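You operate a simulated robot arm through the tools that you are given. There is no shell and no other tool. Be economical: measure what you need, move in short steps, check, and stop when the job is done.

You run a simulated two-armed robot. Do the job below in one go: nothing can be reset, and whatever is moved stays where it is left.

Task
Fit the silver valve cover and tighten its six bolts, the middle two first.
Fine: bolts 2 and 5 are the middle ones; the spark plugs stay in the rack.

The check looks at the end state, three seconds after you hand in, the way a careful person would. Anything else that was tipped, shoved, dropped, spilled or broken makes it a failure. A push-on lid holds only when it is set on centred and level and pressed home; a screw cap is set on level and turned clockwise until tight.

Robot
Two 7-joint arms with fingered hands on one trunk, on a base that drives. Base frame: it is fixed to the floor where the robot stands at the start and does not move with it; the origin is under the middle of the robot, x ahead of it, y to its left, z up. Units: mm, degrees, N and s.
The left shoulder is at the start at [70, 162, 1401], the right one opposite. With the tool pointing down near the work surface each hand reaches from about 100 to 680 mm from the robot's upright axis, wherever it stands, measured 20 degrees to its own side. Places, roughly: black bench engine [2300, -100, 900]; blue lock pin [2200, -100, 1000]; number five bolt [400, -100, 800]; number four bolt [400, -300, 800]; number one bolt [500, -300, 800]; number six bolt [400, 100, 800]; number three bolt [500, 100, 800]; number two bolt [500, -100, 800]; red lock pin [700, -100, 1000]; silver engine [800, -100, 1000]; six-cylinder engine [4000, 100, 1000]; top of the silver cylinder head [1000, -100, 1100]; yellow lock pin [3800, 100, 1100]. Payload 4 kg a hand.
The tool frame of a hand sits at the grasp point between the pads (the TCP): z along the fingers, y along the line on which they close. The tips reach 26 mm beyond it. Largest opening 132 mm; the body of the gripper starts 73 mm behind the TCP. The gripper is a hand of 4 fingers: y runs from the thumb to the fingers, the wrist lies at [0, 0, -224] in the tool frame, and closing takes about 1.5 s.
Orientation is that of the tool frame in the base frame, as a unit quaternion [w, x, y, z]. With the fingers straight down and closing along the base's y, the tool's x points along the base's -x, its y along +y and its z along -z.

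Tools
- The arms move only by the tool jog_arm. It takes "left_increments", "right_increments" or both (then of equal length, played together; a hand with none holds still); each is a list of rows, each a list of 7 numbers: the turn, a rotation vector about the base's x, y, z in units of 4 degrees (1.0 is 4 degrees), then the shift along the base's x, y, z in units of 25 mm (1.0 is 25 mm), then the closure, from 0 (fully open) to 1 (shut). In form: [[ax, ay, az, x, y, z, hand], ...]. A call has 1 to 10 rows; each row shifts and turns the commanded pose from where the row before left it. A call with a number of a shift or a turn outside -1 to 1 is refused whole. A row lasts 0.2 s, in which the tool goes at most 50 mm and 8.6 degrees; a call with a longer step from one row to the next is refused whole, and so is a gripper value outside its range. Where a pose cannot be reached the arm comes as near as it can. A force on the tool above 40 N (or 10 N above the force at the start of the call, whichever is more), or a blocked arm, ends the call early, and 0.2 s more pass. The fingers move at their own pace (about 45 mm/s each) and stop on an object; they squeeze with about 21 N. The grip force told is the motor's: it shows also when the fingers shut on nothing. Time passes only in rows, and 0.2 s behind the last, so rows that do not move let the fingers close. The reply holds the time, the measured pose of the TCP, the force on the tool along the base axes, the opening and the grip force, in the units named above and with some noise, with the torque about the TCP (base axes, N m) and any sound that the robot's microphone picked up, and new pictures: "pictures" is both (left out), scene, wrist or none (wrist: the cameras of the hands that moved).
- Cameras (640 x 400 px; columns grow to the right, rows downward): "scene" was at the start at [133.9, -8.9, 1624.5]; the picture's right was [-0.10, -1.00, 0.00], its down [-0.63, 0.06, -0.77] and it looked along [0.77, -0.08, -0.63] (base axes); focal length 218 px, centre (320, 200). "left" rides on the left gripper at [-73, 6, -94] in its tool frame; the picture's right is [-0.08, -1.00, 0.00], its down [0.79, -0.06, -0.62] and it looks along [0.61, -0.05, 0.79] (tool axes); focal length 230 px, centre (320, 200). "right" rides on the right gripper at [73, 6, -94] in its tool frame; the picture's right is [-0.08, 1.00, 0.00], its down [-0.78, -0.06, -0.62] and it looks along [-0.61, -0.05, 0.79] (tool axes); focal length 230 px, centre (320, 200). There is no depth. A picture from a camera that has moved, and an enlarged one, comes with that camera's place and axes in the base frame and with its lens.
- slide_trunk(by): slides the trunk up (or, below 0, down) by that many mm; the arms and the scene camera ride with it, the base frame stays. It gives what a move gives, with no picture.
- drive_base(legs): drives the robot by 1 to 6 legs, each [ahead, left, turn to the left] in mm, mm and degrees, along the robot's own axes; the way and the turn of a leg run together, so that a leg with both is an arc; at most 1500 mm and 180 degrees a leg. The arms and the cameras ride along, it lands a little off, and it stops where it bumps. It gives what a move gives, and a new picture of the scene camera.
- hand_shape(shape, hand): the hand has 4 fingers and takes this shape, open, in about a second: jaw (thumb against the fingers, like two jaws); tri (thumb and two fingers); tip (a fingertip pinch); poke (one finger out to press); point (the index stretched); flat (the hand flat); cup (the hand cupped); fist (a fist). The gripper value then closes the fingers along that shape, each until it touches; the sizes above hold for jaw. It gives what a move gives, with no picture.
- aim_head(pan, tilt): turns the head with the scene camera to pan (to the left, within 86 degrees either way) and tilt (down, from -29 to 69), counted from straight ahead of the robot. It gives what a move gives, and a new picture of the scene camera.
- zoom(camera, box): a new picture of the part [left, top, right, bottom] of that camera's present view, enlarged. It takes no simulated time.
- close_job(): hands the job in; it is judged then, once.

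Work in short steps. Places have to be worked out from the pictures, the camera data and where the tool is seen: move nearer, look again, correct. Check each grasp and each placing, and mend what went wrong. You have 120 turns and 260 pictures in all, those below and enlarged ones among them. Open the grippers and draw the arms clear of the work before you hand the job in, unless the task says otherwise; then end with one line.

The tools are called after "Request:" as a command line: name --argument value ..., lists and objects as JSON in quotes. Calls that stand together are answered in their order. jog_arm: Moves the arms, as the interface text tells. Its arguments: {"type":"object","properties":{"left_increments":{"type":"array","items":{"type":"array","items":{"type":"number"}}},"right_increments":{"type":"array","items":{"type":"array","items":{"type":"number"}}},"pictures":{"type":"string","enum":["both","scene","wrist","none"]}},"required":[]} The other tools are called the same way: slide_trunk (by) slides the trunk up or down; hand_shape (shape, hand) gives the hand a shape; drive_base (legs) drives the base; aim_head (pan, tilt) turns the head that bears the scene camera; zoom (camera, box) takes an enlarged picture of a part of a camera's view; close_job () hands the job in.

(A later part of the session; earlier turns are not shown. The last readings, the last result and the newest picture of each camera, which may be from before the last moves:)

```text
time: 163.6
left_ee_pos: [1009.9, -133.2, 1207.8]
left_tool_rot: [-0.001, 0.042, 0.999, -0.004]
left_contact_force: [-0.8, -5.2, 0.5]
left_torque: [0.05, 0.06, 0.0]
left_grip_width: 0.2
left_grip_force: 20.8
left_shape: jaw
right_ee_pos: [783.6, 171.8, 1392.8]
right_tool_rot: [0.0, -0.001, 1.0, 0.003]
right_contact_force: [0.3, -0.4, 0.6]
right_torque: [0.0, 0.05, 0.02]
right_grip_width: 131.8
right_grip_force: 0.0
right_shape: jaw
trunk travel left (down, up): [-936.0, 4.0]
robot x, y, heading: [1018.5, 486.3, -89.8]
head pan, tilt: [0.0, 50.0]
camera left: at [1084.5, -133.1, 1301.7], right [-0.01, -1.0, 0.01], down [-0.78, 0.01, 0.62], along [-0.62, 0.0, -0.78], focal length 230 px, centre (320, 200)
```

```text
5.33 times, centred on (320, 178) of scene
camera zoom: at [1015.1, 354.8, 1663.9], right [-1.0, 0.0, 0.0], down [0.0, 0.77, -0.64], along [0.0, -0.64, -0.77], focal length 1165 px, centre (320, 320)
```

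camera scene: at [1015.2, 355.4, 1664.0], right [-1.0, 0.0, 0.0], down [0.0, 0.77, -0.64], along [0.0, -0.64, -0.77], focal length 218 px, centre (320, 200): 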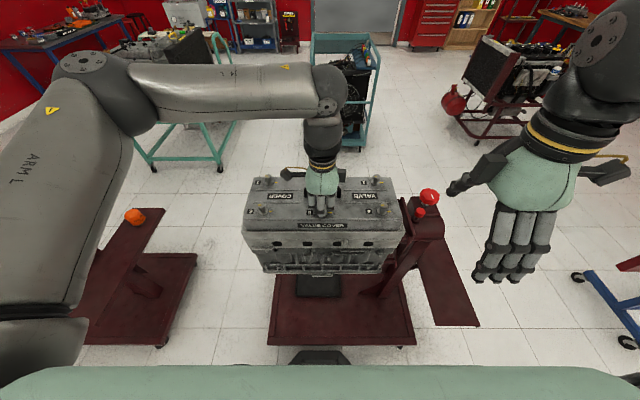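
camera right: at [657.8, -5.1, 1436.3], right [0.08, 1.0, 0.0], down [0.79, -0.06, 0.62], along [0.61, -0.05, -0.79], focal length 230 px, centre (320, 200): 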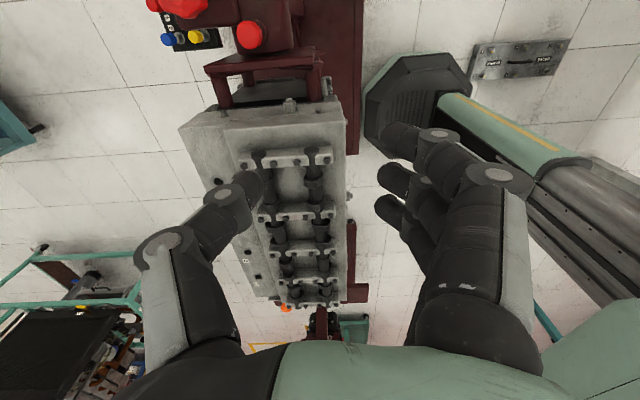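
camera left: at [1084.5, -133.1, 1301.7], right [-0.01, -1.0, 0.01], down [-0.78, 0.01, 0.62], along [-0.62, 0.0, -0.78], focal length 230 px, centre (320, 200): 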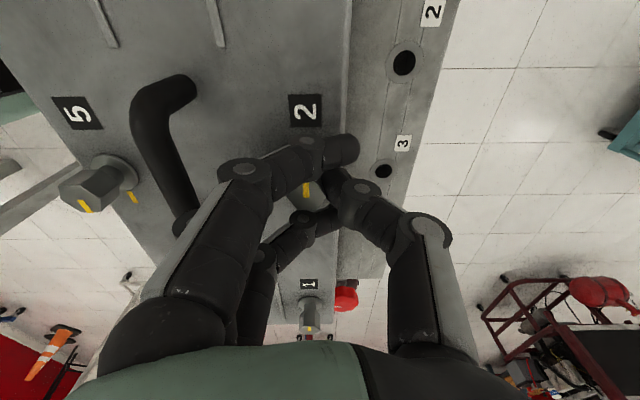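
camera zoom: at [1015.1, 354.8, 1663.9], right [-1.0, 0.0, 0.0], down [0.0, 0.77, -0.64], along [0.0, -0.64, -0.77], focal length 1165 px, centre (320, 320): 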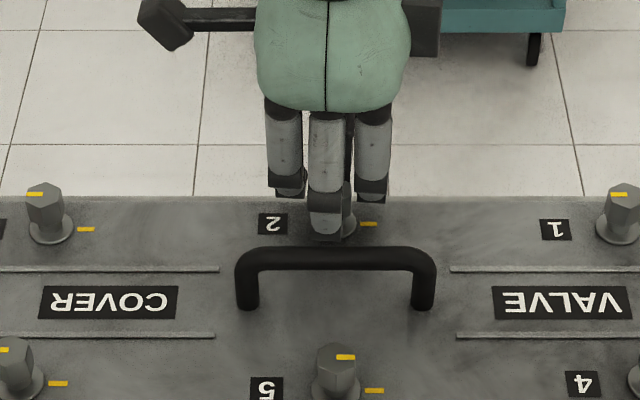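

Same good grip as before. Turn 180° clockwise (with the small circular compensation).

Request:
jog_arm --left_increments '[[0, 0, -1, -0.008, 0.009, 0, 1], [0, 0, -1, -0.008, 0.009, 0, 1], [0, 0, -1, -0.008, 0.009, 0, 1], [0, 0, -1, -0.008, 0.009, 0, 1], [0, 0, -1, -0.008, 0.009, 0, 1], [0, 0, -1, -0.008, 0.009, 0, 1], [0, 0, -1, -0.008, 0.009, 0, 1], [0, 0, -1, -0.008, 0.009, 0, 1], [0, 0, -1, -0.008, 0.009, 0, 1], [0, 0, -1, -0.008, 0.009, 0, 1]]' --pictures "none"

Request:
jog_arm --left_increments '[[0, 0, -1, -0.008, 0.009, 0, 1], [0, 0, -1, -0.008, 0.009, 0, 1], [0, 0, -1, -0.008, 0.009, 0, 1], [0, 0, -1, -0.008, 0.009, 0, 1], [0, 0, -1, -0.008, 0.009, 0, 1], [0, 0, -1, -0.008, 0.009, 0, 1], [0, 0, -1, -0.008, 0.009, 0, 1], [0, 0, -1, -0.008, 0.009, 0, 1], [0, 0, -1, -0.008, 0.009, 0, 1], [0, 0, -1, -0.008, 0.009, 0, 1]]' --pictures "none"

Request:
jog_arm --left_increments '[[0, 0, -1, 0, 0.008, 0, 1], [0, 0, -1, 0, 0.008, 0, 1], [0, 0, -1, 0.009, 0.008, 0, 1], [0, 0, -1, 0.009, 0.008, 0, 1], [0, 0, -1, 0.009, 0.008, 0, 1], [0, 0, -1, 0.009, 0.008, 0, 1], [0, 0, -1, 0.009, 0.008, 0, 1], [0, 0, -1, 0.009, 0.008, 0, 1], [0, 0, -1, 0.009, 0.008, 0, 1], [0, 0, -1, 0.009, 0.008, 0, 1]]' --pictures "wrist"

```text
time: 165.8
left_ee_pos: [1006.0, -130.8, 1206.8]
left_tool_rot: [-0.004, 0.383, 0.924, -0.002]
left_contact_force: [-6.4, -10.8, 0.8]
left_torque: [-0.13, 0.06, 0.03]
left_grip_width: 0.3
left_grip_force: 21.0
left_shape: jaw
right_ee_pos: [780.7, 171.4, 1392.6]
right_tool_rot: [0.002, -0.001, 1.0, 0.002]
right_contact_force: [-0.3, -0.2, 0.2]
right_torque: [-0.01, 0.04, -0.01]
right_grip_width: 131.9
right_grip_force: 0.1
right_shape: jaw
trunk travel left (down, up): [-936.0, 4.0]
robot x, y, heading: [1016.3, 486.4, -89.8]
head pan, tilt: [0.0, 50.0]
```

```text
time: 168.0
left_ee_pos: [1003.9, -127.6, 1207.7]
left_tool_rot: [-0.003, 0.677, 0.736, -0.001]
left_contact_force: [-11.1, -5.1, -1.3]
left_torque: [-0.07, 0.14, -0.02]
left_grip_width: 0.5
left_grip_force: 20.5
left_shape: jaw
right_ee_pos: [781.4, 172.8, 1392.1]
right_tool_rot: [0.001, 0.0, 1.0, 0.001]
right_contact_force: [-1.4, -0.2, -0.5]
right_torque: [-0.01, 0.01, 0.0]
right_grip_width: 131.8
right_grip_force: 0.0
right_shape: jaw
trunk travel left (down, up): [-936.0, 4.0]
robot x, y, heading: [1020.9, 484.0, -89.7]
head pan, tilt: [0.0, 50.0]
```

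```text
time: 170.2
left_ee_pos: [1003.9, -124.1, 1209.5]
left_tool_rot: [-0.006, 0.887, 0.462, 0.001]
left_contact_force: [-13.8, 3.7, 0.7]
left_torque: [0.03, 0.25, -0.02]
left_grip_width: 0.3
left_grip_force: 21.2
left_shape: jaw
right_ee_pos: [780.3, 173.9, 1391.9]
right_tool_rot: [0.002, -0.002, 1.0, 0.001]
right_contact_force: [1.1, -0.3, -0.4]
right_torque: [-0.01, 0.02, 0.01]
right_grip_width: 131.9
right_grip_force: 0.2
right_shape: jaw
trunk travel left (down, up): [-936.0, 4.0]
robot x, y, heading: [1015.3, 483.1, -90.0]
head pan, tilt: [0.0, 50.0]
camera left: at [967.9, -188.5, 1302.8], right [-0.86, 0.51, 0.01], down [0.4, 0.67, 0.62], along [0.31, 0.54, -0.78], focal length 230 px, centre (320, 200)
```

left: 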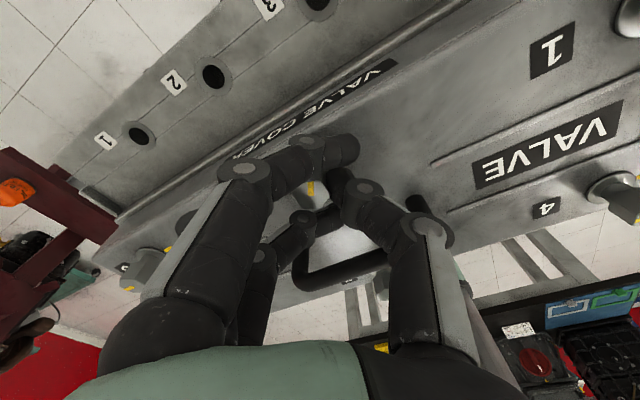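

Following well. Finish the last 60°.

Request:
jog_arm --left_increments '[[0, 0, -1, -0.06, 0.02, 0, 1], [0, 0, -1, -0.06, 0.02, 0, 1], [0, 0, -1, 0, 0.02, 0, 1], [0, 0, -1, 0, 0.02, 0, 1], [0, 0, -1, 0.01, 0.02, 0, 1], [0, 0, -1, 0.01, 0.02, 0, 1], [0, 0, -1, 0.01, 0.01, 0, 1], [0, 0, -1, 0.01, 0.01, 0, 1], [0, 0, -1, 0.01, 0.01, 0, 1], [0, 0, -1, 0.01, 0.01, 0, 1]]' --pictures "none"

Request:
jog_arm --left_increments '[[0, 0, -1, 0, 0, 0, 1], [0, 0, -1, 0, 0, 0, 1], [0, 0, -1, 0, 0, 0, 1], [0, 0, -1, 0, 0, 0, 1], [0, 0, -1, 0, 0, 0, 1], [0, 0, 0, 0, 0, 0, 1]]' --pictures "wrist"

Request:
zoom --camera "left" --box '[260, 110, 380, 220]'

```text
time: 172.4
left_ee_pos: [1005.2, -120.8, 1208.0]
left_tool_rot: [-0.005, 0.991, 0.131, 0.002]
left_contact_force: [-1.9, 7.2, -1.3]
left_torque: [0.07, 0.02, 0.05]
left_grip_width: 0.0
left_grip_force: 20.9
left_shape: jaw
right_ee_pos: [783.4, 174.2, 1391.7]
right_tool_rot: [0.0, -0.001, 1.0, 0.0]
right_contact_force: [-0.9, 0.2, -0.5]
right_torque: [0.0, 0.02, -0.01]
right_grip_width: 131.7
right_grip_force: 0.0
right_shape: jaw
trunk travel left (down, up): [-936.0, 4.0]
robot x, y, heading: [1017.9, 483.6, -89.8]
head pan, tilt: [0.0, 50.0]
```

```text
time: 173.8
left_ee_pos: [985.3, -85.9, 1214.8]
left_tool_rot: [-0.002, 0.999, -0.042, 0.001]
left_contact_force: [0.5, -8.8, 15.8]
left_torque: [0.23, 0.02, 0.1]
left_grip_width: 0.0
left_grip_force: 20.7
left_shape: jaw
left hand out of reach, approached as far as the arm can: row 3, 4, 5
right_ee_pos: [784.2, 172.2, 1392.8]
right_tool_rot: [0.0, -0.001, 1.0, 0.002]
right_contact_force: [0.8, 0.3, -0.9]
right_torque: [0.03, -0.02, 0.03]
right_grip_width: 132.0
right_grip_force: 0.0
right_shape: jaw
trunk travel left (down, up): [-936.0, 4.0]
robot x, y, heading: [1015.2, 485.7, -89.8]
head pan, tilt: [0.0, 50.0]
camera left: at [913.4, -86.2, 1309.5], right [0.01, 1.0, 0.0], down [0.79, -0.01, 0.62], along [0.62, 0.0, -0.79], focal length 230 px, centre (320, 200)
```

left: 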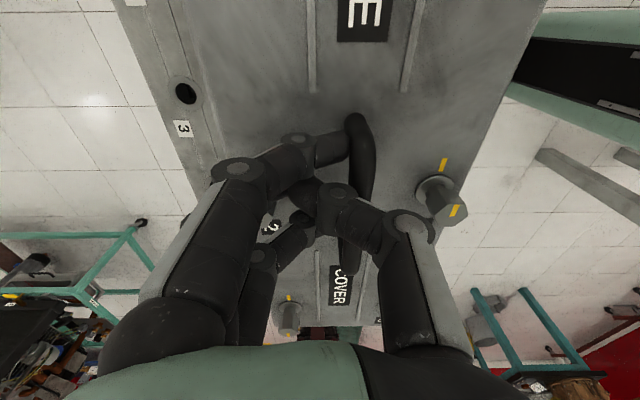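

```text
3.64 times, centred on (320, 165) of left
camera zoom: at [913.4, -86.2, 1309.5], right [0.01, 1.0, 0.0], down [0.79, -0.01, 0.62], along [0.62, 0.0, -0.79], focal length 837 px, centre (320, 327)
```

zoom: 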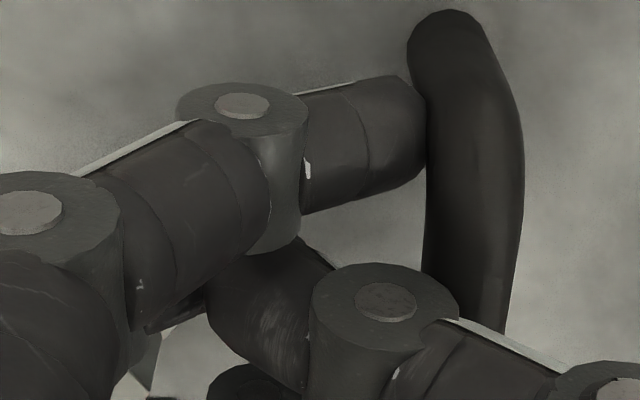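

The arm ran out of reach at that yaw and slipped off the bolt, against the handle. I lift straight up and check.

Request:
jog_arm --left_increments '[[0, 0, 0, 0, -0.1, 0.3, 1], [0, 0, 0, 0, -0.1, 0.4, 1], [0, 0, 0, 0, 0, 0.6, 1], [0, 0, 0, 0, 0, 0.8, 1], [0, 0, 0, 0, 0, 0.8, 1], [0, 0, 0, 0, 0, 0.8, 1]]' --pictures "wrist"

Request:
zoom --camera "scene" --box '[220, 150, 420, 275]'

Request:
zoom --camera "left" --box '[200, 100, 460, 300]'

```text
time: 175.2
left_ee_pos: [985.5, -84.0, 1306.5]
left_tool_rot: [-0.004, 0.999, -0.044, 0.002]
left_contact_force: [0.6, 0.4, -0.2]
left_torque: [-0.03, -0.01, -0.02]
left_grip_width: 0.0
left_grip_force: 21.1
left_shape: jaw
right_ee_pos: [783.3, 174.6, 1392.2]
right_tool_rot: [0.0, 0.0, 1.0, 0.0]
right_contact_force: [-0.3, 0.7, -0.1]
right_torque: [0.0, -0.01, 0.02]
right_grip_width: 132.0
right_grip_force: 0.0
right_shape: jaw
trunk travel left (down, up): [-936.0, 4.0]
robot x, y, heading: [1015.4, 482.8, -90.0]
head pan, tilt: [0.0, 50.0]
camera left: at [912.0, -85.3, 1399.7], right [0.01, 1.0, 0.01], down [0.78, -0.01, 0.62], along [0.62, 0.0, -0.78], focal length 230 px, centre (320, 200)
```

left: 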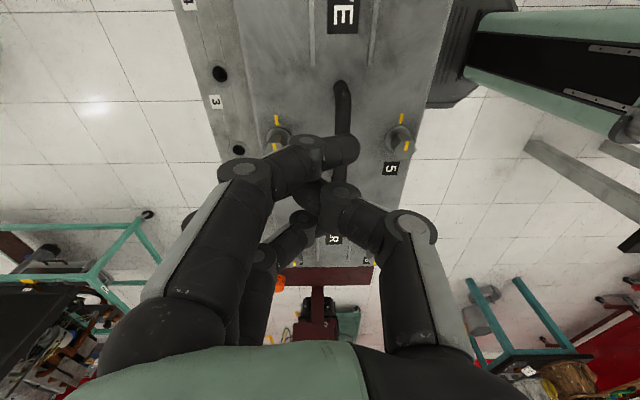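

```text
3.20 times, centred on (320, 212) of scene
camera zoom: at [1015.2, 358.3, 1664.2], right [-1.0, 0.0, 0.0], down [0.0, 0.77, -0.64], along [0.0, -0.64, -0.77], focal length 699 px, centre (320, 160)
```

zoom: 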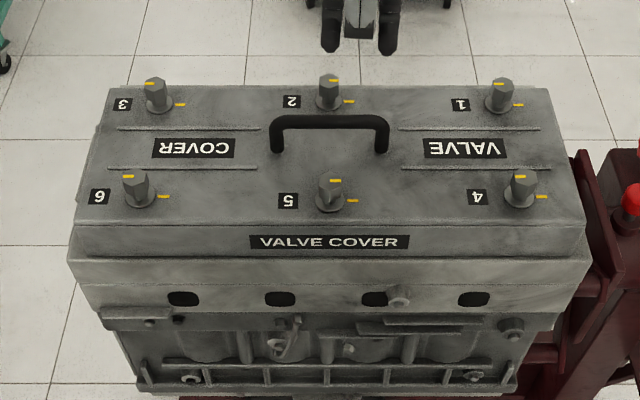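

```text
2.00 times, centred on (330, 200) of left
camera zoom: at [912.0, -85.3, 1399.7], right [0.01, 1.0, 0.01], down [0.78, -0.01, 0.62], along [0.62, 0.0, -0.78], focal length 460 px, centre (300, 200)
```

zoom: 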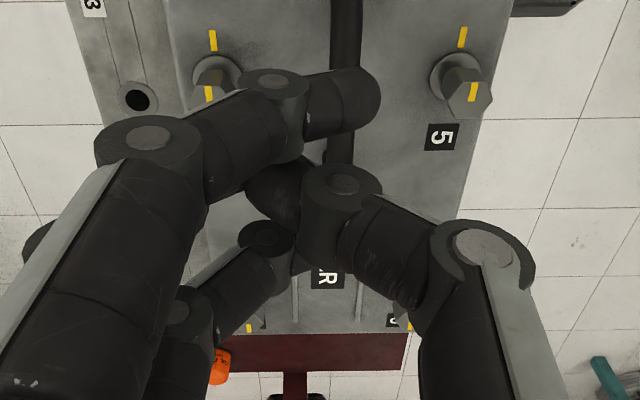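

The cover has not moved. Zoom on bolts 2 and 5 to read the marks.

Request:
zoom --camera "scene" --box '[306, 170, 346, 220]'

Request:
zoom --camera "left" --box '[255, 105, 305, 155]'

```text
8.00 times, centred on (326, 195) of scene
camera zoom: at [1015.2, 358.3, 1664.2], right [-1.0, 0.0, 0.0], down [0.0, 0.77, -0.64], along [0.0, -0.64, -0.77], focal length 1748 px, centre (272, 240)
```

zoom: 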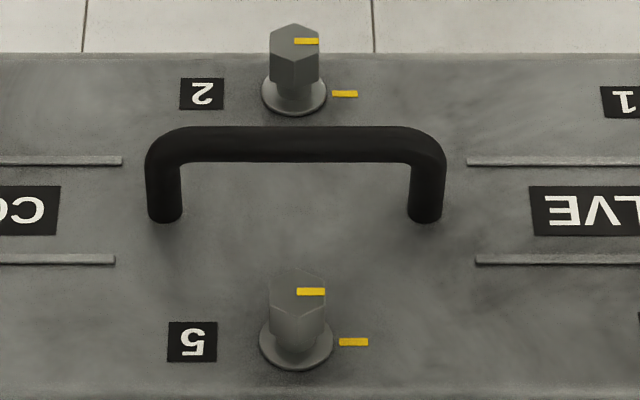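

```text
8.00 times, centred on (280, 130) of left
camera zoom: at [912.0, -85.3, 1399.7], right [0.01, 1.0, 0.01], down [0.78, -0.01, 0.62], along [0.62, 0.0, -0.78], focal length 1841 px, centre (640, 760)
```

zoom: 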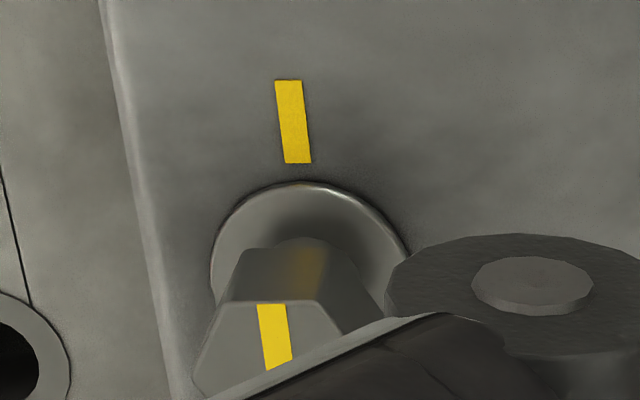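

Both middle bolts are tight on their marks. For the outer four I use both arms at once: left → bolt 6, right → bolt 4. Move over them, bringing each hand to a good start yaw.

Request:
jog_arm --left_increments '[[0, 0, 1, 0.77, 0.3, 0, 0.6], [0, 0, 1, 0.77, 0.3, 0, 0.6], [0, 0, 1, 0.77, 0.3, 0, 0.6], [0, 0, 1, 0.77, 0.3, 0, 0.6], [0, 0, 1, 0.77, 0.3, 0, 0.6], [0, 0, 1, 0.77, 0.3, 0, 0.6], [0, 0, 1, 0.77, 0.3, 0, 0.6], [0, 0, 1, 0.77, 0.3, 0, 0.6], [0, 0, 1, 0.77, 0.3, 0, 0.6], [0, 0, 1, 0.77, 0.3, 0, 0.6]]' --right_increments '[[0, 0, -1, 0.24, -0.73, -0.4, 0.6], [0, 0, -1, 0.24, -0.73, -0.4, 0.6], [0, 0, -1, 0.24, -0.73, -0.4, 0.6], [0, 0, -1, 0.24, -0.73, -0.4, 0.6], [0, 0, -1, 0.24, -0.73, -0.4, 0.6], [0, 0, -1, 0.24, -0.73, -0.4, 0.6], [0, 0, -1, 0.24, -0.73, -0.4, 0.6], [0, 0, -1, 0.24, -0.73, -0.4, 0.6], [0, 0, -1, 0.24, -0.73, -0.4, 0.6], [0, 0, -1, 0.24, -0.73, -0.4, 0.6]]' --pictures "none"

Request:
jog_arm --left_increments '[[0, 0, 1, 0, 0, 0, 0.6], [0, 0, 1, 0, 0, 0, 0.6], [0, 0, 1, 0, 0, 0, 0.6], [0, 0, 1, 0, 0, 0, 0.6], [0, 0, 1, 0, 0, 0, 0.6], [0, 0, 1, 0, 0, 0, 0.6], [0, 0, 1, 0, 0, 0, 0.6], [0, 0, 1, 0, 0, 0, 0.6], [0, 0, 1, 0, 0, 0, 0.6], [0, 0, 1, 0, 0, 0, 0.6]]' --right_increments '[[0, 0, -1, 0, 0, 0, 0.6], [0, 0, -1, 0, 0, 0, 0.6], [0, 0, -1, 0, 0, 0, 0.6], [0, 0, -1, 0, 0, 0, 0.6], [0, 0, 0, 0, 0, 0, 0.6], [0, 0, 0, 0, 0, 0, 0.6], [0, 0, 0, 0, 0, 0, 0.6], [0, 0, 0, 0, 0, 0, 0.6], [0, 0, 0, 0, 0, 0, 0.6], [0, 0, 0, 0, 0, 0, 0.6]]' --pictures "none"

Request:
jog_arm --left_increments '[[0, 0, 1, 0, 0, 0, 0.6], [0, 0, 1, 0, 0, 0, 0.6], [0, 0, 1, 0, 0, 0, 0.6], [0, 0, 1, 0, 0, 0, 0.6], [0, 0, 1, 0, 0, 0, 0.6], [0, 0, 1, 0, 0, 0, 0.6], [0, 0, 1, 0, 0, 0, 0.6], [0, 0, 1, 0, 0, 0, 0.6], [0, 0, 1, 0, 0, 0, 0.6], [0, 0, 1, 0, 0, 0, 0.6]]' --pictures "none"

Request:
jog_arm --left_increments '[[0, 0, 1, 0, 0, 0, 0.6], [0, 0, 1, 0, 0, 0, 0.6], [0, 0, 1, 0, 0, 0, 0.6], [0, 0, 1, 0, 0, 0, 0.6], [0, 0, 1, 0, 0, 0, 0.6], [0, 0, 1, 0, 0, -0.4, 0.6], [0, 0, 1, 0, 0, -0.4, 0.6], [0, 0, 1, 0, 0, -0.4, 0.6], [0, 0, 1, 0, 0, -0.4, 0.6], [0, 0, 1, 0, 0, -0.4, 0.6]]' --right_increments '[[0, 0, 0, 0, 0, 0, 0.6], [0, 0, 0, 0, 0, 0, 0.6], [0, 0, 0, 0, 0, 0, 0.6], [0, 0, 0, 0, 0, 0, 0.6], [0, 0, 0, 0, 0, 0, 0.6], [0, 0, 0, 0, 0, -0.3, 0.6], [0, 0, 0, 0, 0, -0.3, 0.6], [0, 0, 0, 0, 0, -0.3, 0.6], [0, 0, 0, 0, 0, -0.3, 0.6], [0, 0, 0, 0, 0, -0.3, 0.6]]' --pictures "both"

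```text
time: 177.4
left_ee_pos: [1178.4, -12.0, 1307.3]
left_tool_rot: [-0.006, 0.954, 0.301, 0.0]
left_contact_force: [0.2, 0.3, -0.1]
left_torque: [0.02, -0.01, 0.01]
left_grip_width: 52.0
left_grip_force: 0.1
left_shape: jaw
right_ee_pos: [845.1, -7.8, 1292.3]
right_tool_rot: [-0.001, 0.342, 0.94, 0.002]
right_contact_force: [-0.2, 0.6, 0.3]
right_torque: [0.01, 0.06, 0.03]
right_grip_width: 53.3
right_grip_force: 0.0
right_shape: jaw
trunk travel left (down, up): [-936.0, 4.0]
robot x, y, heading: [1014.9, 483.2, -89.9]
head pan, tilt: [0.0, 50.0]
```

```text
time: 179.6
left_ee_pos: [1179.1, -11.3, 1305.4]
left_tool_rot: [-0.006, 0.793, 0.609, -0.001]
left_contact_force: [-0.8, -0.4, -0.8]
left_torque: [0.02, 0.01, -0.03]
left_grip_width: 52.1
left_grip_force: 0.1
left_shape: jaw
right_ee_pos: [843.5, -8.5, 1292.2]
right_tool_rot: [0.0, 0.469, 0.883, 0.001]
right_contact_force: [-0.4, 0.1, -0.7]
right_torque: [-0.01, 0.02, 0.01]
right_grip_width: 53.6
right_grip_force: 0.1
right_shape: jaw
trunk travel left (down, up): [-936.0, 4.0]
robot x, y, heading: [1017.1, 484.9, -89.8]
head pan, tilt: [0.0, 50.0]
```

```text
time: 181.8
left_ee_pos: [1177.8, -12.5, 1306.4]
left_tool_rot: [-0.005, 0.536, 0.844, -0.002]
left_contact_force: [-0.8, 0.2, -0.8]
left_torque: [0.0, 0.0, -0.02]
left_grip_width: 52.2
left_grip_force: 0.0
left_shape: jaw
right_ee_pos: [843.1, -9.0, 1292.8]
right_tool_rot: [0.0, 0.469, 0.883, 0.001]
right_contact_force: [-0.7, -0.6, 0.4]
right_torque: [0.0, -0.02, -0.01]
right_grip_width: 53.3
right_grip_force: 0.0
right_shape: jaw
trunk travel left (down, up): [-936.0, 4.0]
robot x, y, heading: [1016.4, 485.3, -89.8]
head pan, tilt: [0.0, 50.0]
```

```text
time: 184.0
left_ee_pos: [1178.2, -11.9, 1256.6]
left_tool_rot: [-0.002, 0.215, 0.977, -0.004]
left_contact_force: [-0.2, -0.2, -0.5]
left_torque: [0.01, 0.0, -0.02]
left_grip_width: 52.2
left_grip_force: 0.0
left_shape: jaw
right_ee_pos: [844.9, -8.8, 1254.5]
right_tool_rot: [0.0, 0.468, 0.884, 0.001]
right_contact_force: [0.9, 0.3, 1.0]
right_torque: [0.02, 0.02, 0.0]
right_grip_width: 53.4
right_grip_force: 0.0
right_shape: jaw
trunk travel left (down, up): [-936.0, 4.0]
robot x, y, heading: [1011.9, 487.0, -89.9]
head pan, tilt: [0.0, 50.0]
camera scene: at [1015.5, 356.1, 1664.1], right [-1.0, 0.0, 0.0], down [0.0, 0.77, -0.64], along [0.0, -0.64, -0.77], focal length 218 px, centre (320, 200)
camera right: at [807.5, 55.4, 1348.9], right [0.87, 0.49, 0.0], down [0.39, -0.69, 0.62], along [0.31, -0.53, -0.79], focal length 230 px, centre (320, 200)
camera left: at [1248.4, -37.4, 1349.8], right [-0.35, -0.94, 0.01], down [-0.73, 0.28, 0.62], along [-0.58, 0.21, -0.78], focal length 230 px, centre (320, 200)
```

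scene: 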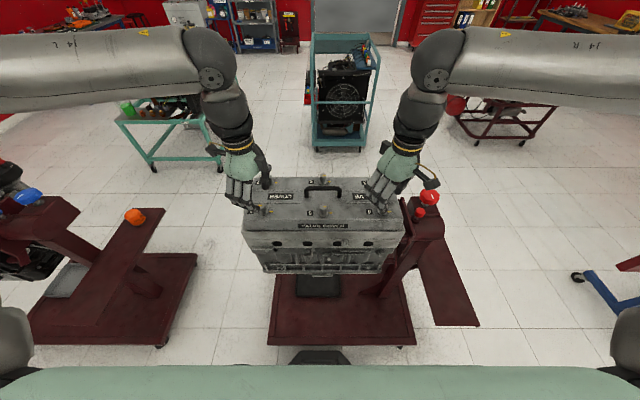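
right: 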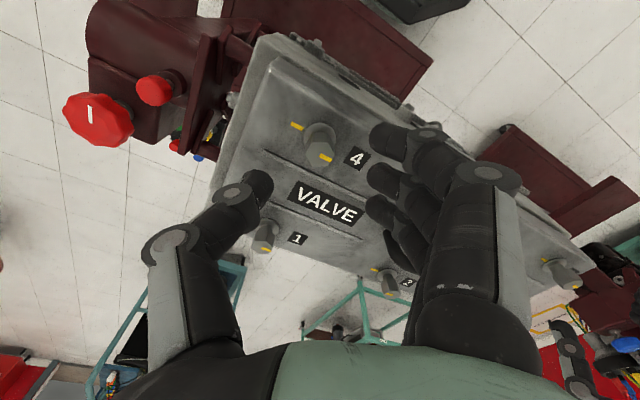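
left: 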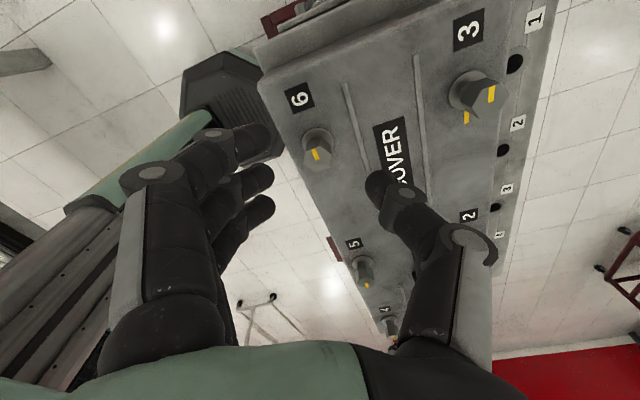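

Bolt 6 ≈(1178.5,−10.5), bolt 4 ≈(845.8,−6.5). Adjust, descend both and close.

Request:
jog_arm --left_increments '[[0, 0, 1, 0, -0.029, 0, 0.6], [0, 0, 1, 0, -0.029, 0, 0.6], [0, 0, 1, 0, -0.029, 0, 0.6], [0, 0, 1, 0, -0.029, 0, 0.6], [0, 0, 1, 0, -0.029, 0, 0.6], [0, 0, 0, 0, 0, -0.38, 0.6], [0, 0, 0, 0, 0, -0.38, 0.6], [0, 0, 0, 0, 0, -0.38, 0.6], [0, 0, 0, 0, 0, -0.38, 0.6], [0, 0, 0, 0, 0, -0.38, 0.6]]' --right_increments '[[0, 0, 0, -0.026, -0.004, 0, 0.6], [0, 0, 0, -0.026, -0.004, 0, 0.6], [0, 0, 0, -0.026, -0.004, 0, 0.6], [0, 0, 0, -0.026, -0.004, 0, 0.6], [0, 0, 0, -0.026, -0.004, 0, 0.6], [0, 0, 0, 0, 0, -0.364, 0.6], [0, 0, 0, 0, 0, -0.364, 0.6], [0, 0, 0, 0, 0, -0.364, 0.6], [0, 0, 0, 0, 0, -0.364, 0.6], [0, 0, 0, 0, 0, -0.364, 0.6]]' --pictures "none"

Request:
jog_arm --left_increments '[[0, 0, 0, 0, 0, 0, 1], [0, 0, 0, 0, 0, 0, 1], [0, 0, 0, 0, 0, 0, 1], [0, 0, 0, 0, 0, 0, 1], [0, 0, 0, 0, 0, 0, 1]]' --right_increments '[[0, 0, 0, 0, 0, 0, 1], [0, 0, 0, 0, 0, 0, 1], [0, 0, 0, 0, 0, 0, 1], [0, 0, 0, 0, 0, 0, 1], [0, 0, 0, 0, 0, 0, 1]]' --pictures "wrist"

```text
time: 186.2
left_ee_pos: [1178.2, -17.4, 1208.4]
left_tool_rot: [-0.003, 0.043, 0.999, -0.004]
left_contact_force: [1.0, 0.7, -0.6]
left_torque: [0.0, -0.03, 0.02]
left_grip_width: 52.2
left_grip_force: 0.1
left_shape: jaw
right_ee_pos: [839.9, -8.8, 1210.2]
right_tool_rot: [0.0, 0.468, 0.884, 0.001]
right_contact_force: [0.7, -0.3, -0.3]
right_torque: [0.02, 0.0, -0.04]
right_grip_width: 53.5
right_grip_force: 0.0
right_shape: jaw
trunk travel left (down, up): [-936.0, 4.0]
robot x, y, heading: [1014.6, 483.0, -89.8]
head pan, tilt: [0.0, 50.0]
```

```text
time: 187.4
left_ee_pos: [1177.1, -18.3, 1208.1]
left_tool_rot: [-0.001, 0.043, 0.999, -0.004]
left_contact_force: [4.6, -6.0, 0.1]
left_torque: [-0.1, -0.1, -0.09]
left_grip_width: 0.0
left_grip_force: 21.2
left_shape: jaw
right_ee_pos: [838.6, -9.2, 1208.6]
right_tool_rot: [-0.001, 0.469, 0.883, 0.001]
right_contact_force: [-8.2, -0.2, 0.7]
right_torque: [0.06, 0.06, 0.0]
right_grip_width: 1.6
right_grip_force: 21.5
right_shape: jaw
trunk travel left (down, up): [-936.0, 4.0]
robot x, y, heading: [1016.6, 480.6, -89.7]
head pan, tilt: [0.0, 50.0]
camera right: at [802.0, 54.7, 1303.5], right [0.87, 0.49, 0.0], down [0.39, -0.69, 0.61], along [0.3, -0.53, -0.79], focal length 230 px, centre (320, 200)
camera left: at [1251.6, -18.2, 1302.0], right [-0.01, -1.0, 0.01], down [-0.79, 0.01, 0.62], along [-0.62, 0.0, -0.79], focal length 230 px, centre (320, 200)
```

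right: 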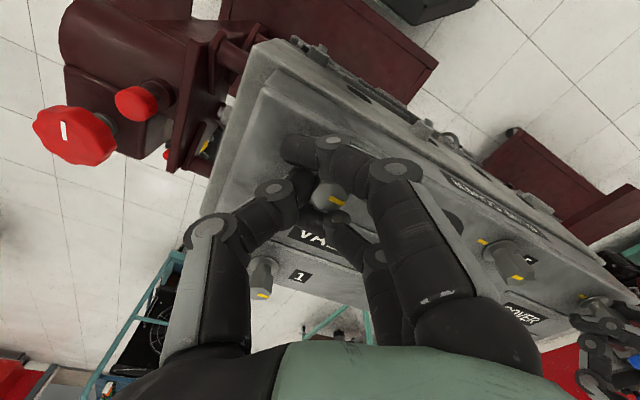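
left: 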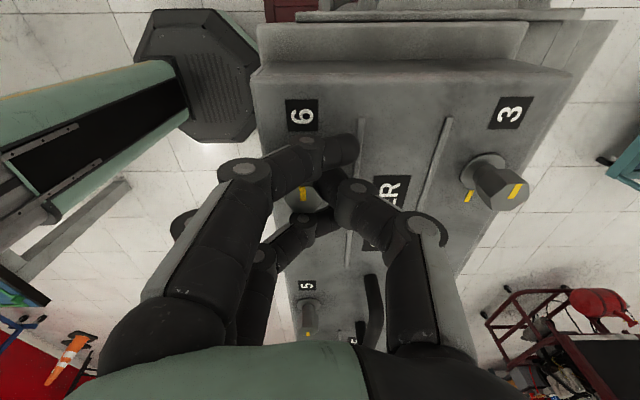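

Both heads are gripped. Turn both clockwise 120°.

Request:
jog_arm --left_increments '[[0, 0, -1, -0.011, 0.008, 0, 1], [0, 0, -1, -0.011, 0.008, 0, 1], [0, 0, -1, -0.011, 0.008, 0, 1], [0, 0, -1, -0.011, 0.008, 0, 1], [0, 0, -1, -0.011, 0.008, 0, 1], [0, 0, -1, -0.011, 0.008, 0, 1], [0, 0, -1, -0.011, 0.008, 0, 1], [0, 0, -1, -0.011, 0.008, 0, 1], [0, 0, -1, -0.011, 0.008, 0, 1], [0, 0, -1, -0.011, 0.008, 0, 1]]' --right_increments '[[0, 0, -1, -0.001, 0.013, 0, 1], [0, 0, -1, -0.001, 0.013, 0, 1], [0, 0, -1, -0.001, 0.013, 0, 1], [0, 0, -1, -0.001, 0.013, 0, 1], [0, 0, -1, -0.001, 0.013, 0, 1], [0, 0, -1, -0.001, 0.013, 0, 1], [0, 0, -1, -0.001, 0.013, 0, 1], [0, 0, -1, -0.001, 0.013, 0, 1], [0, 0, -1, -0.001, 0.013, 0, 1], [0, 0, -1, -0.001, 0.013, 0, 1]]' --pictures "none"

Request:
jog_arm --left_increments '[[0, 0, -1, -0.011, 0.008, 0, 1], [0, 0, -1, -0.011, 0.008, 0, 1], [0, 0, -1, -0.011, 0.008, 0, 1], [0, 0, -1, -0.011, 0.008, 0, 1], [0, 0, -1, -0.011, 0.008, 0, 1], [0, 0, -1, 0.001, 0.013, 0, 1], [0, 0, -1, 0.001, 0.013, 0, 1], [0, 0, -1, 0.001, 0.013, 0, 1], [0, 0, -1, 0.001, 0.013, 0, 1], [0, 0, -1, 0.001, 0.013, 0, 1]]' --right_increments '[[0, 0, -1, -0.001, 0.013, 0, 1], [0, 0, -1, -0.001, 0.013, 0, 1], [0, 0, -1, -0.001, 0.013, 0, 1], [0, 0, -1, -0.001, 0.013, 0, 1], [0, 0, -1, -0.001, 0.013, 0, 1], [0, 0, -1, 0.011, 0.008, 0, 1], [0, 0, -1, 0.011, 0.008, 0, 1], [0, 0, -1, 0.011, 0.008, 0, 1], [0, 0, -1, 0.011, 0.008, 0, 1], [0, 0, -1, 0.011, 0.008, 0, 1]]' --pictures "none"

Request:
jog_arm --left_increments '[[0, 0, -1, 0.001, 0.013, 0, 1], [0, 0, -1, 0.001, 0.013, 0, 1], [0, 0, -1, 0.001, 0.013, 0, 1], [0, 0, -1, 0.001, 0.013, 0, 1], [0, 0, -1, 0.001, 0.013, 0, 1], [0, 0, -1, 0.001, 0.013, 0, 1], [0, 0, -1, 0.001, 0.013, 0, 1], [0, 0, -1, 0.001, 0.013, 0, 1], [0, 0, -1, 0.001, 0.013, 0, 1], [0, 0, -1, 0.001, 0.013, 0, 1]]' --right_increments '[[0, 0, -1, 0.011, 0.008, 0, 1], [0, 0, -1, 0.011, 0.008, 0, 1], [0, 0, -1, 0.011, 0.008, 0, 1], [0, 0, -1, 0.011, 0.008, 0, 1], [0, 0, -1, 0.011, 0.008, 0, 1], [0, 0, -1, 0.011, 0.008, 0, 1], [0, 0, -1, 0.011, 0.008, 0, 1], [0, 0, -1, 0.011, 0.008, 0, 1], [0, 0, -1, 0.011, 0.008, 0, 1], [0, 0, -1, 0.011, 0.008, 0, 1]]' --pictures "wrist"

```text
time: 189.6
left_ee_pos: [1173.0, -15.7, 1207.1]
left_tool_rot: [-0.002, 0.384, 0.923, -0.004]
left_contact_force: [-4.8, -20.0, 0.0]
left_torque: [-0.3, 0.08, -0.01]
left_grip_width: 0.0
left_grip_force: 21.5
left_shape: jaw
right_ee_pos: [838.6, -7.0, 1209.2]
right_tool_rot: [0.001, 0.743, 0.669, 0.002]
right_contact_force: [-4.3, 11.4, 4.8]
right_torque: [0.18, -0.07, 0.04]
right_grip_width: 1.7
right_grip_force: 21.0
right_shape: jaw
trunk travel left (down, up): [-936.0, 4.0]
robot x, y, heading: [1015.7, 486.3, -89.8]
head pan, tilt: [0.0, 50.0]
```

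```text
time: 191.8
left_ee_pos: [1169.3, -13.5, 1209.0]
left_tool_rot: [-0.005, 0.676, 0.737, -0.003]
left_contact_force: [-18.5, -17.6, 1.5]
left_torque: [-0.33, 0.31, -0.02]
left_grip_width: 0.1
left_grip_force: 21.1
left_shape: jaw
right_ee_pos: [839.1, -3.1, 1209.2]
right_tool_rot: [0.001, 0.927, 0.376, 0.001]
right_contact_force: [10.0, 12.9, -0.6]
right_torque: [0.16, -0.24, 0.09]
right_grip_width: 1.1
right_grip_force: 20.7
right_shape: jaw
trunk travel left (down, up): [-936.0, 4.0]
robot x, y, heading: [1016.6, 479.9, -89.7]
head pan, tilt: [0.0, 50.0]
```

```text
time: 194.0
left_ee_pos: [1167.8, -8.7, 1208.7]
left_tool_rot: [-0.007, 0.888, 0.461, -0.003]
left_contact_force: [-27.5, -4.9, 1.1]
left_torque: [-0.07, 0.48, 0.0]
left_grip_width: 0.2
left_grip_force: 21.2
left_shape: jaw
right_ee_pos: [842.9, -1.6, 1209.7]
right_tool_rot: [0.001, 0.999, 0.034, 0.003]
right_contact_force: [16.3, 3.1, 0.0]
right_torque: [-0.05, -0.29, 0.13]
right_grip_width: 0.4
right_grip_force: 20.8
right_shape: jaw
trunk travel left (down, up): [-936.0, 4.0]
robot x, y, heading: [1015.8, 484.8, -90.0]
head pan, tilt: [0.0, 50.0]
camera right: at [916.0, -1.4, 1304.1], right [-0.01, -1.0, 0.0], down [-0.79, 0.01, 0.61], along [-0.61, 0.0, -0.79], focal length 230 px, centre (320, 200)
camera left: at [1132.9, -73.3, 1302.6], right [-0.86, 0.51, 0.01], down [0.41, 0.67, 0.62], along [0.31, 0.54, -0.79], focal length 230 px, centre (320, 200)
```

right: 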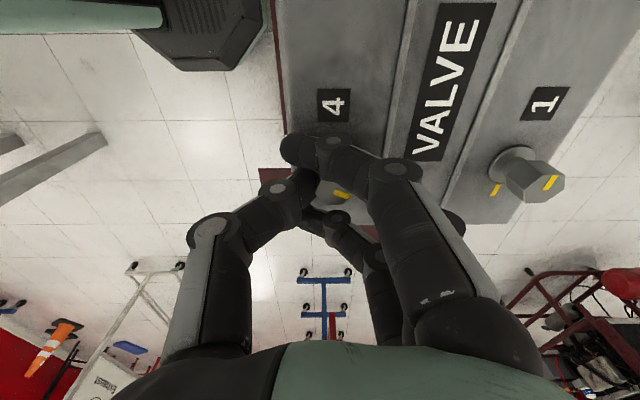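
left: 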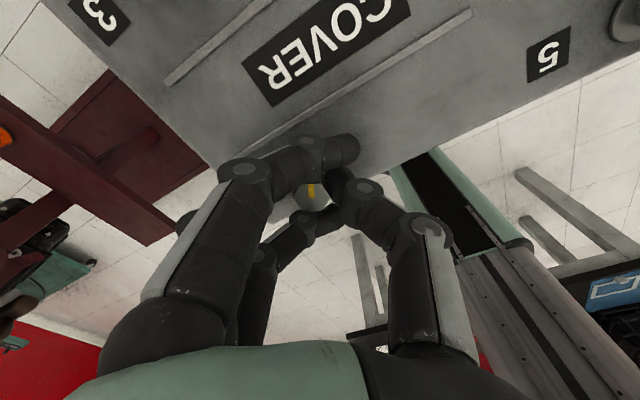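

Good, both followed. Release, lift 45 mm, unwind 60° (hex symmetry), come down again and re-grip.

Request:
jog_arm --left_increments '[[0, 0, 0, 0, 0, 0, 0.6], [0, 0, 0, 0, 0, 0, 0.6], [0, 0, 0, 0, 0, 0, 0.6], [0, 0, 0, 0, 0, 0, 0.6], [0, 0, 0, 0, 0, 0.6, 0.6], [0, 0, 0, 0, 0, 0.6, 0.6], [0, 0, 0, 0, 0, 0.6, 0.6], [0, 0, 1, 0, 0, 0, 0.6], [0, 0, 1, 0, 0, 0, 0.6], [0, 0, 1, 0, 0, 0, 0.6]]' --right_increments '[[0, 0, 0, 0, 0, 0, 0.6], [0, 0, 0, 0, 0, 0, 0.6], [0, 0, 0, 0, 0, 0, 0.6], [0, 0, 0, 0, 0, 0, 0.6], [0, 0, 0, 0, 0, 0.6, 0.6], [0, 0, 0, 0, 0, 0.6, 0.6], [0, 0, 0, 0, 0, 0.6, 0.6], [0, 0, 1, 0, 0, 0, 0.6], [0, 0, 1, 0, 0, 0, 0.6], [0, 0, 1, 0, 0, 0, 0.6]]' --pictures "scene"

Request:
zoom --camera "scene" --box '[220, 150, 420, 275]'

Request:
jog_arm --left_increments '[[0, 0, 1, -0.009, -0.016, 0, 0.6], [0, 0, 1, -0.009, -0.016, 0, 0.6], [0, 0, 1, -0.009, -0.016, 0, 0.6], [0, 0, 1, -0.009, -0.016, 0, 0.6], [0, 0, 1, -0.009, -0.016, 0, 0.6], [0, 0, 1, -0.009, -0.016, 0, 0.6], [0, 0, 1, -0.009, -0.016, 0, 0.6], [0, 0, 1, -0.009, -0.016, 0, 0.6], [0, 0, 1, -0.009, -0.016, 0, 0.6], [0, 0, 1, -0.009, -0.016, 0, 0.6]]' --right_increments '[[0, 0, 1, -0.013, -0.012, 0, 0.6], [0, 0, 1, -0.013, -0.012, 0, 0.6], [0, 0, 1, -0.013, -0.012, 0, 0.6], [0, 0, 1, -0.013, -0.012, 0, 0.6], [0, 0, 1, -0.013, -0.012, 0, 0.6], [0, 0, 1, -0.013, -0.012, 0, 0.6], [0, 0, 1, -0.013, -0.012, 0, 0.6], [0, 0, 1, -0.013, -0.012, 0, 0.6], [0, 0, 1, -0.013, -0.012, 0, 0.6], [0, 0, 1, -0.013, -0.012, 0, 0.6]]' --pictures "wrist"

```text
time: 196.2
left_ee_pos: [1173.5, -9.1, 1254.5]
left_tool_rot: [-0.005, 0.833, 0.553, -0.001]
left_contact_force: [0.0, 0.6, 0.7]
left_torque: [0.03, -0.02, -0.03]
left_grip_width: 51.9
left_grip_force: 0.0
left_shape: jaw
right_ee_pos: [843.2, -1.6, 1255.3]
right_tool_rot: [0.001, 0.99, 0.141, 0.0]
right_contact_force: [-0.1, 0.1, 0.2]
right_torque: [-0.01, 0.01, -0.01]
right_grip_width: 52.2
right_grip_force: 0.0
right_shape: jaw
trunk travel left (down, up): [-936.0, 4.0]
robot x, y, heading: [1016.8, 488.6, -89.8]
head pan, tilt: [0.0, 50.0]
camera scene: at [1015.3, 357.3, 1664.1], right [-1.0, 0.0, 0.0], down [0.0, 0.77, -0.64], along [0.0, -0.64, -0.77], focal length 218 px, centre (320, 200)
```

scene: 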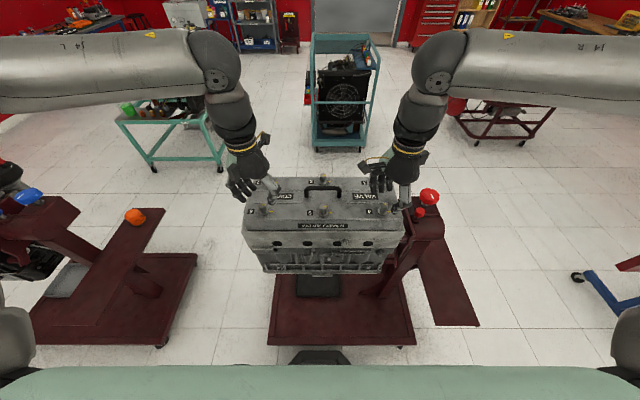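

```text
3.20 times, centred on (320, 212) of scene
camera zoom: at [1015.3, 357.3, 1664.1], right [-1.0, 0.0, 0.0], down [0.0, 0.77, -0.64], along [0.0, -0.64, -0.77], focal length 699 px, centre (320, 160)
```

zoom: 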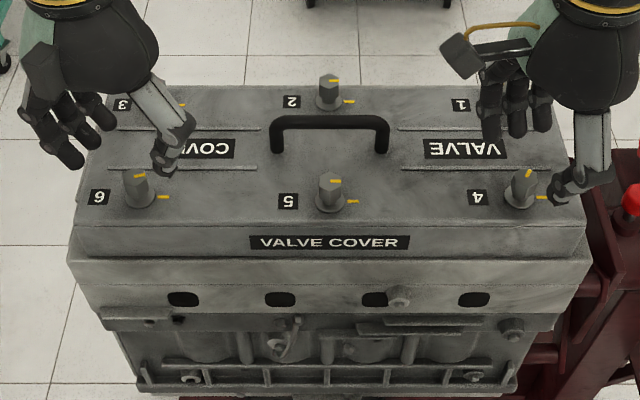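

```text
time: 198.4
left_ee_pos: [1171.0, -12.6, 1253.6]
left_tool_rot: [-0.005, 0.594, 0.804, -0.003]
left_contact_force: [0.5, 0.4, -0.5]
left_torque: [0.02, -0.01, -0.02]
left_grip_width: 52.1
left_grip_force: 0.0
left_shape: jaw
right_ee_pos: [840.3, -4.8, 1256.3]
right_tool_rot: [0.001, 0.882, 0.47, 0.001]
right_contact_force: [-0.4, 0.0, 0.2]
right_torque: [-0.03, -0.01, -0.03]
right_grip_width: 52.1
right_grip_force: 0.0
right_shape: jaw
trunk travel left (down, up): [-936.0, 4.0]
robot x, y, heading: [1019.6, 484.0, -89.9]
head pan, tilt: [0.0, 50.0]
camera right: at [887.1, 54.0, 1349.1], right [0.78, -0.62, 0.0], down [-0.49, -0.62, 0.62], along [-0.38, -0.48, -0.79], focal length 230 px, centre (320, 200)
camera left: at [1199.7, -80.8, 1347.0], right [-0.93, -0.37, 0.01], down [-0.28, 0.73, 0.62], along [-0.23, 0.57, -0.78], focal length 230 px, centre (320, 200)
```

right: 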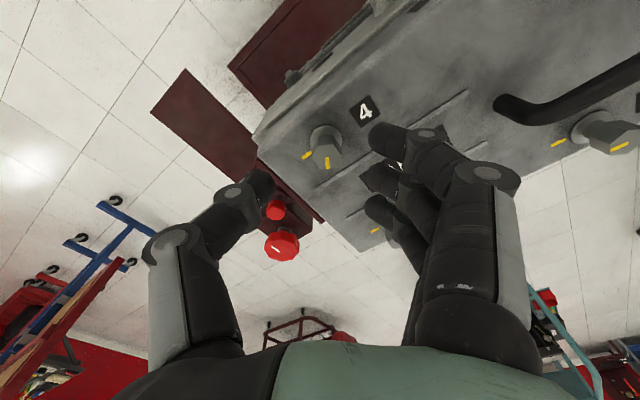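
left: 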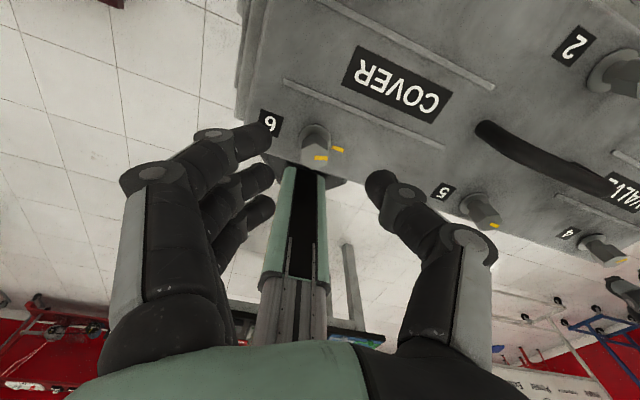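

Zoom on bolts 6 and 4 to read their present mark angles.

Request:
zoom --camera "left" --box '[280, 110, 360, 175]'

Request:
zoom --camera "right" --box '[285, 115, 365, 180]'

```text
6.15 times, centred on (320, 142) of left
camera zoom: at [1199.7, -80.8, 1347.0], right [-0.93, -0.37, 0.01], down [-0.28, 0.73, 0.62], along [-0.23, 0.57, -0.78], focal length 1416 px, centre (320, 554)
```

zoom: 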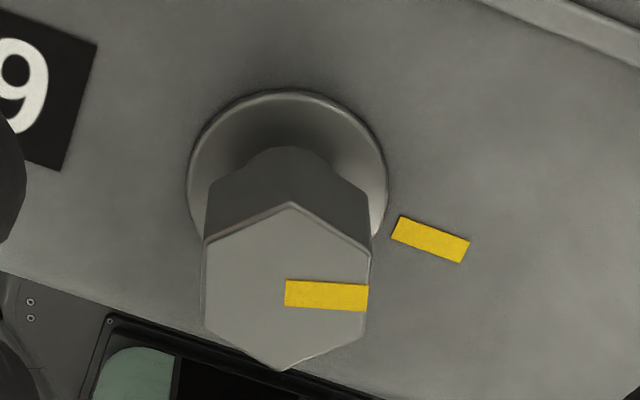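

```text
6.15 times, centred on (325, 148) of right
camera zoom: at [887.1, 54.0, 1349.1], right [0.78, -0.62, 0.0], down [-0.49, -0.62, 0.62], along [-0.38, -0.48, -0.79], focal length 1416 px, centre (289, 523)
```

zoom: 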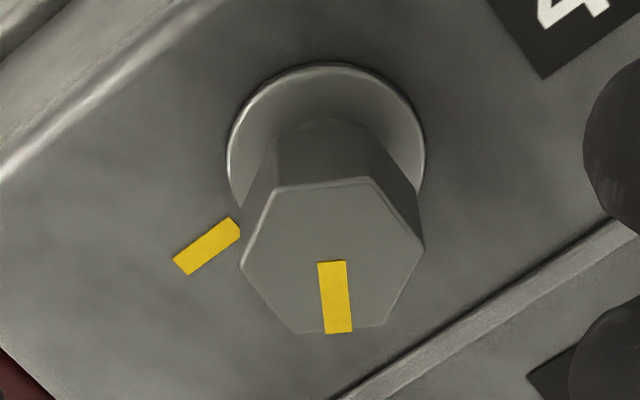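

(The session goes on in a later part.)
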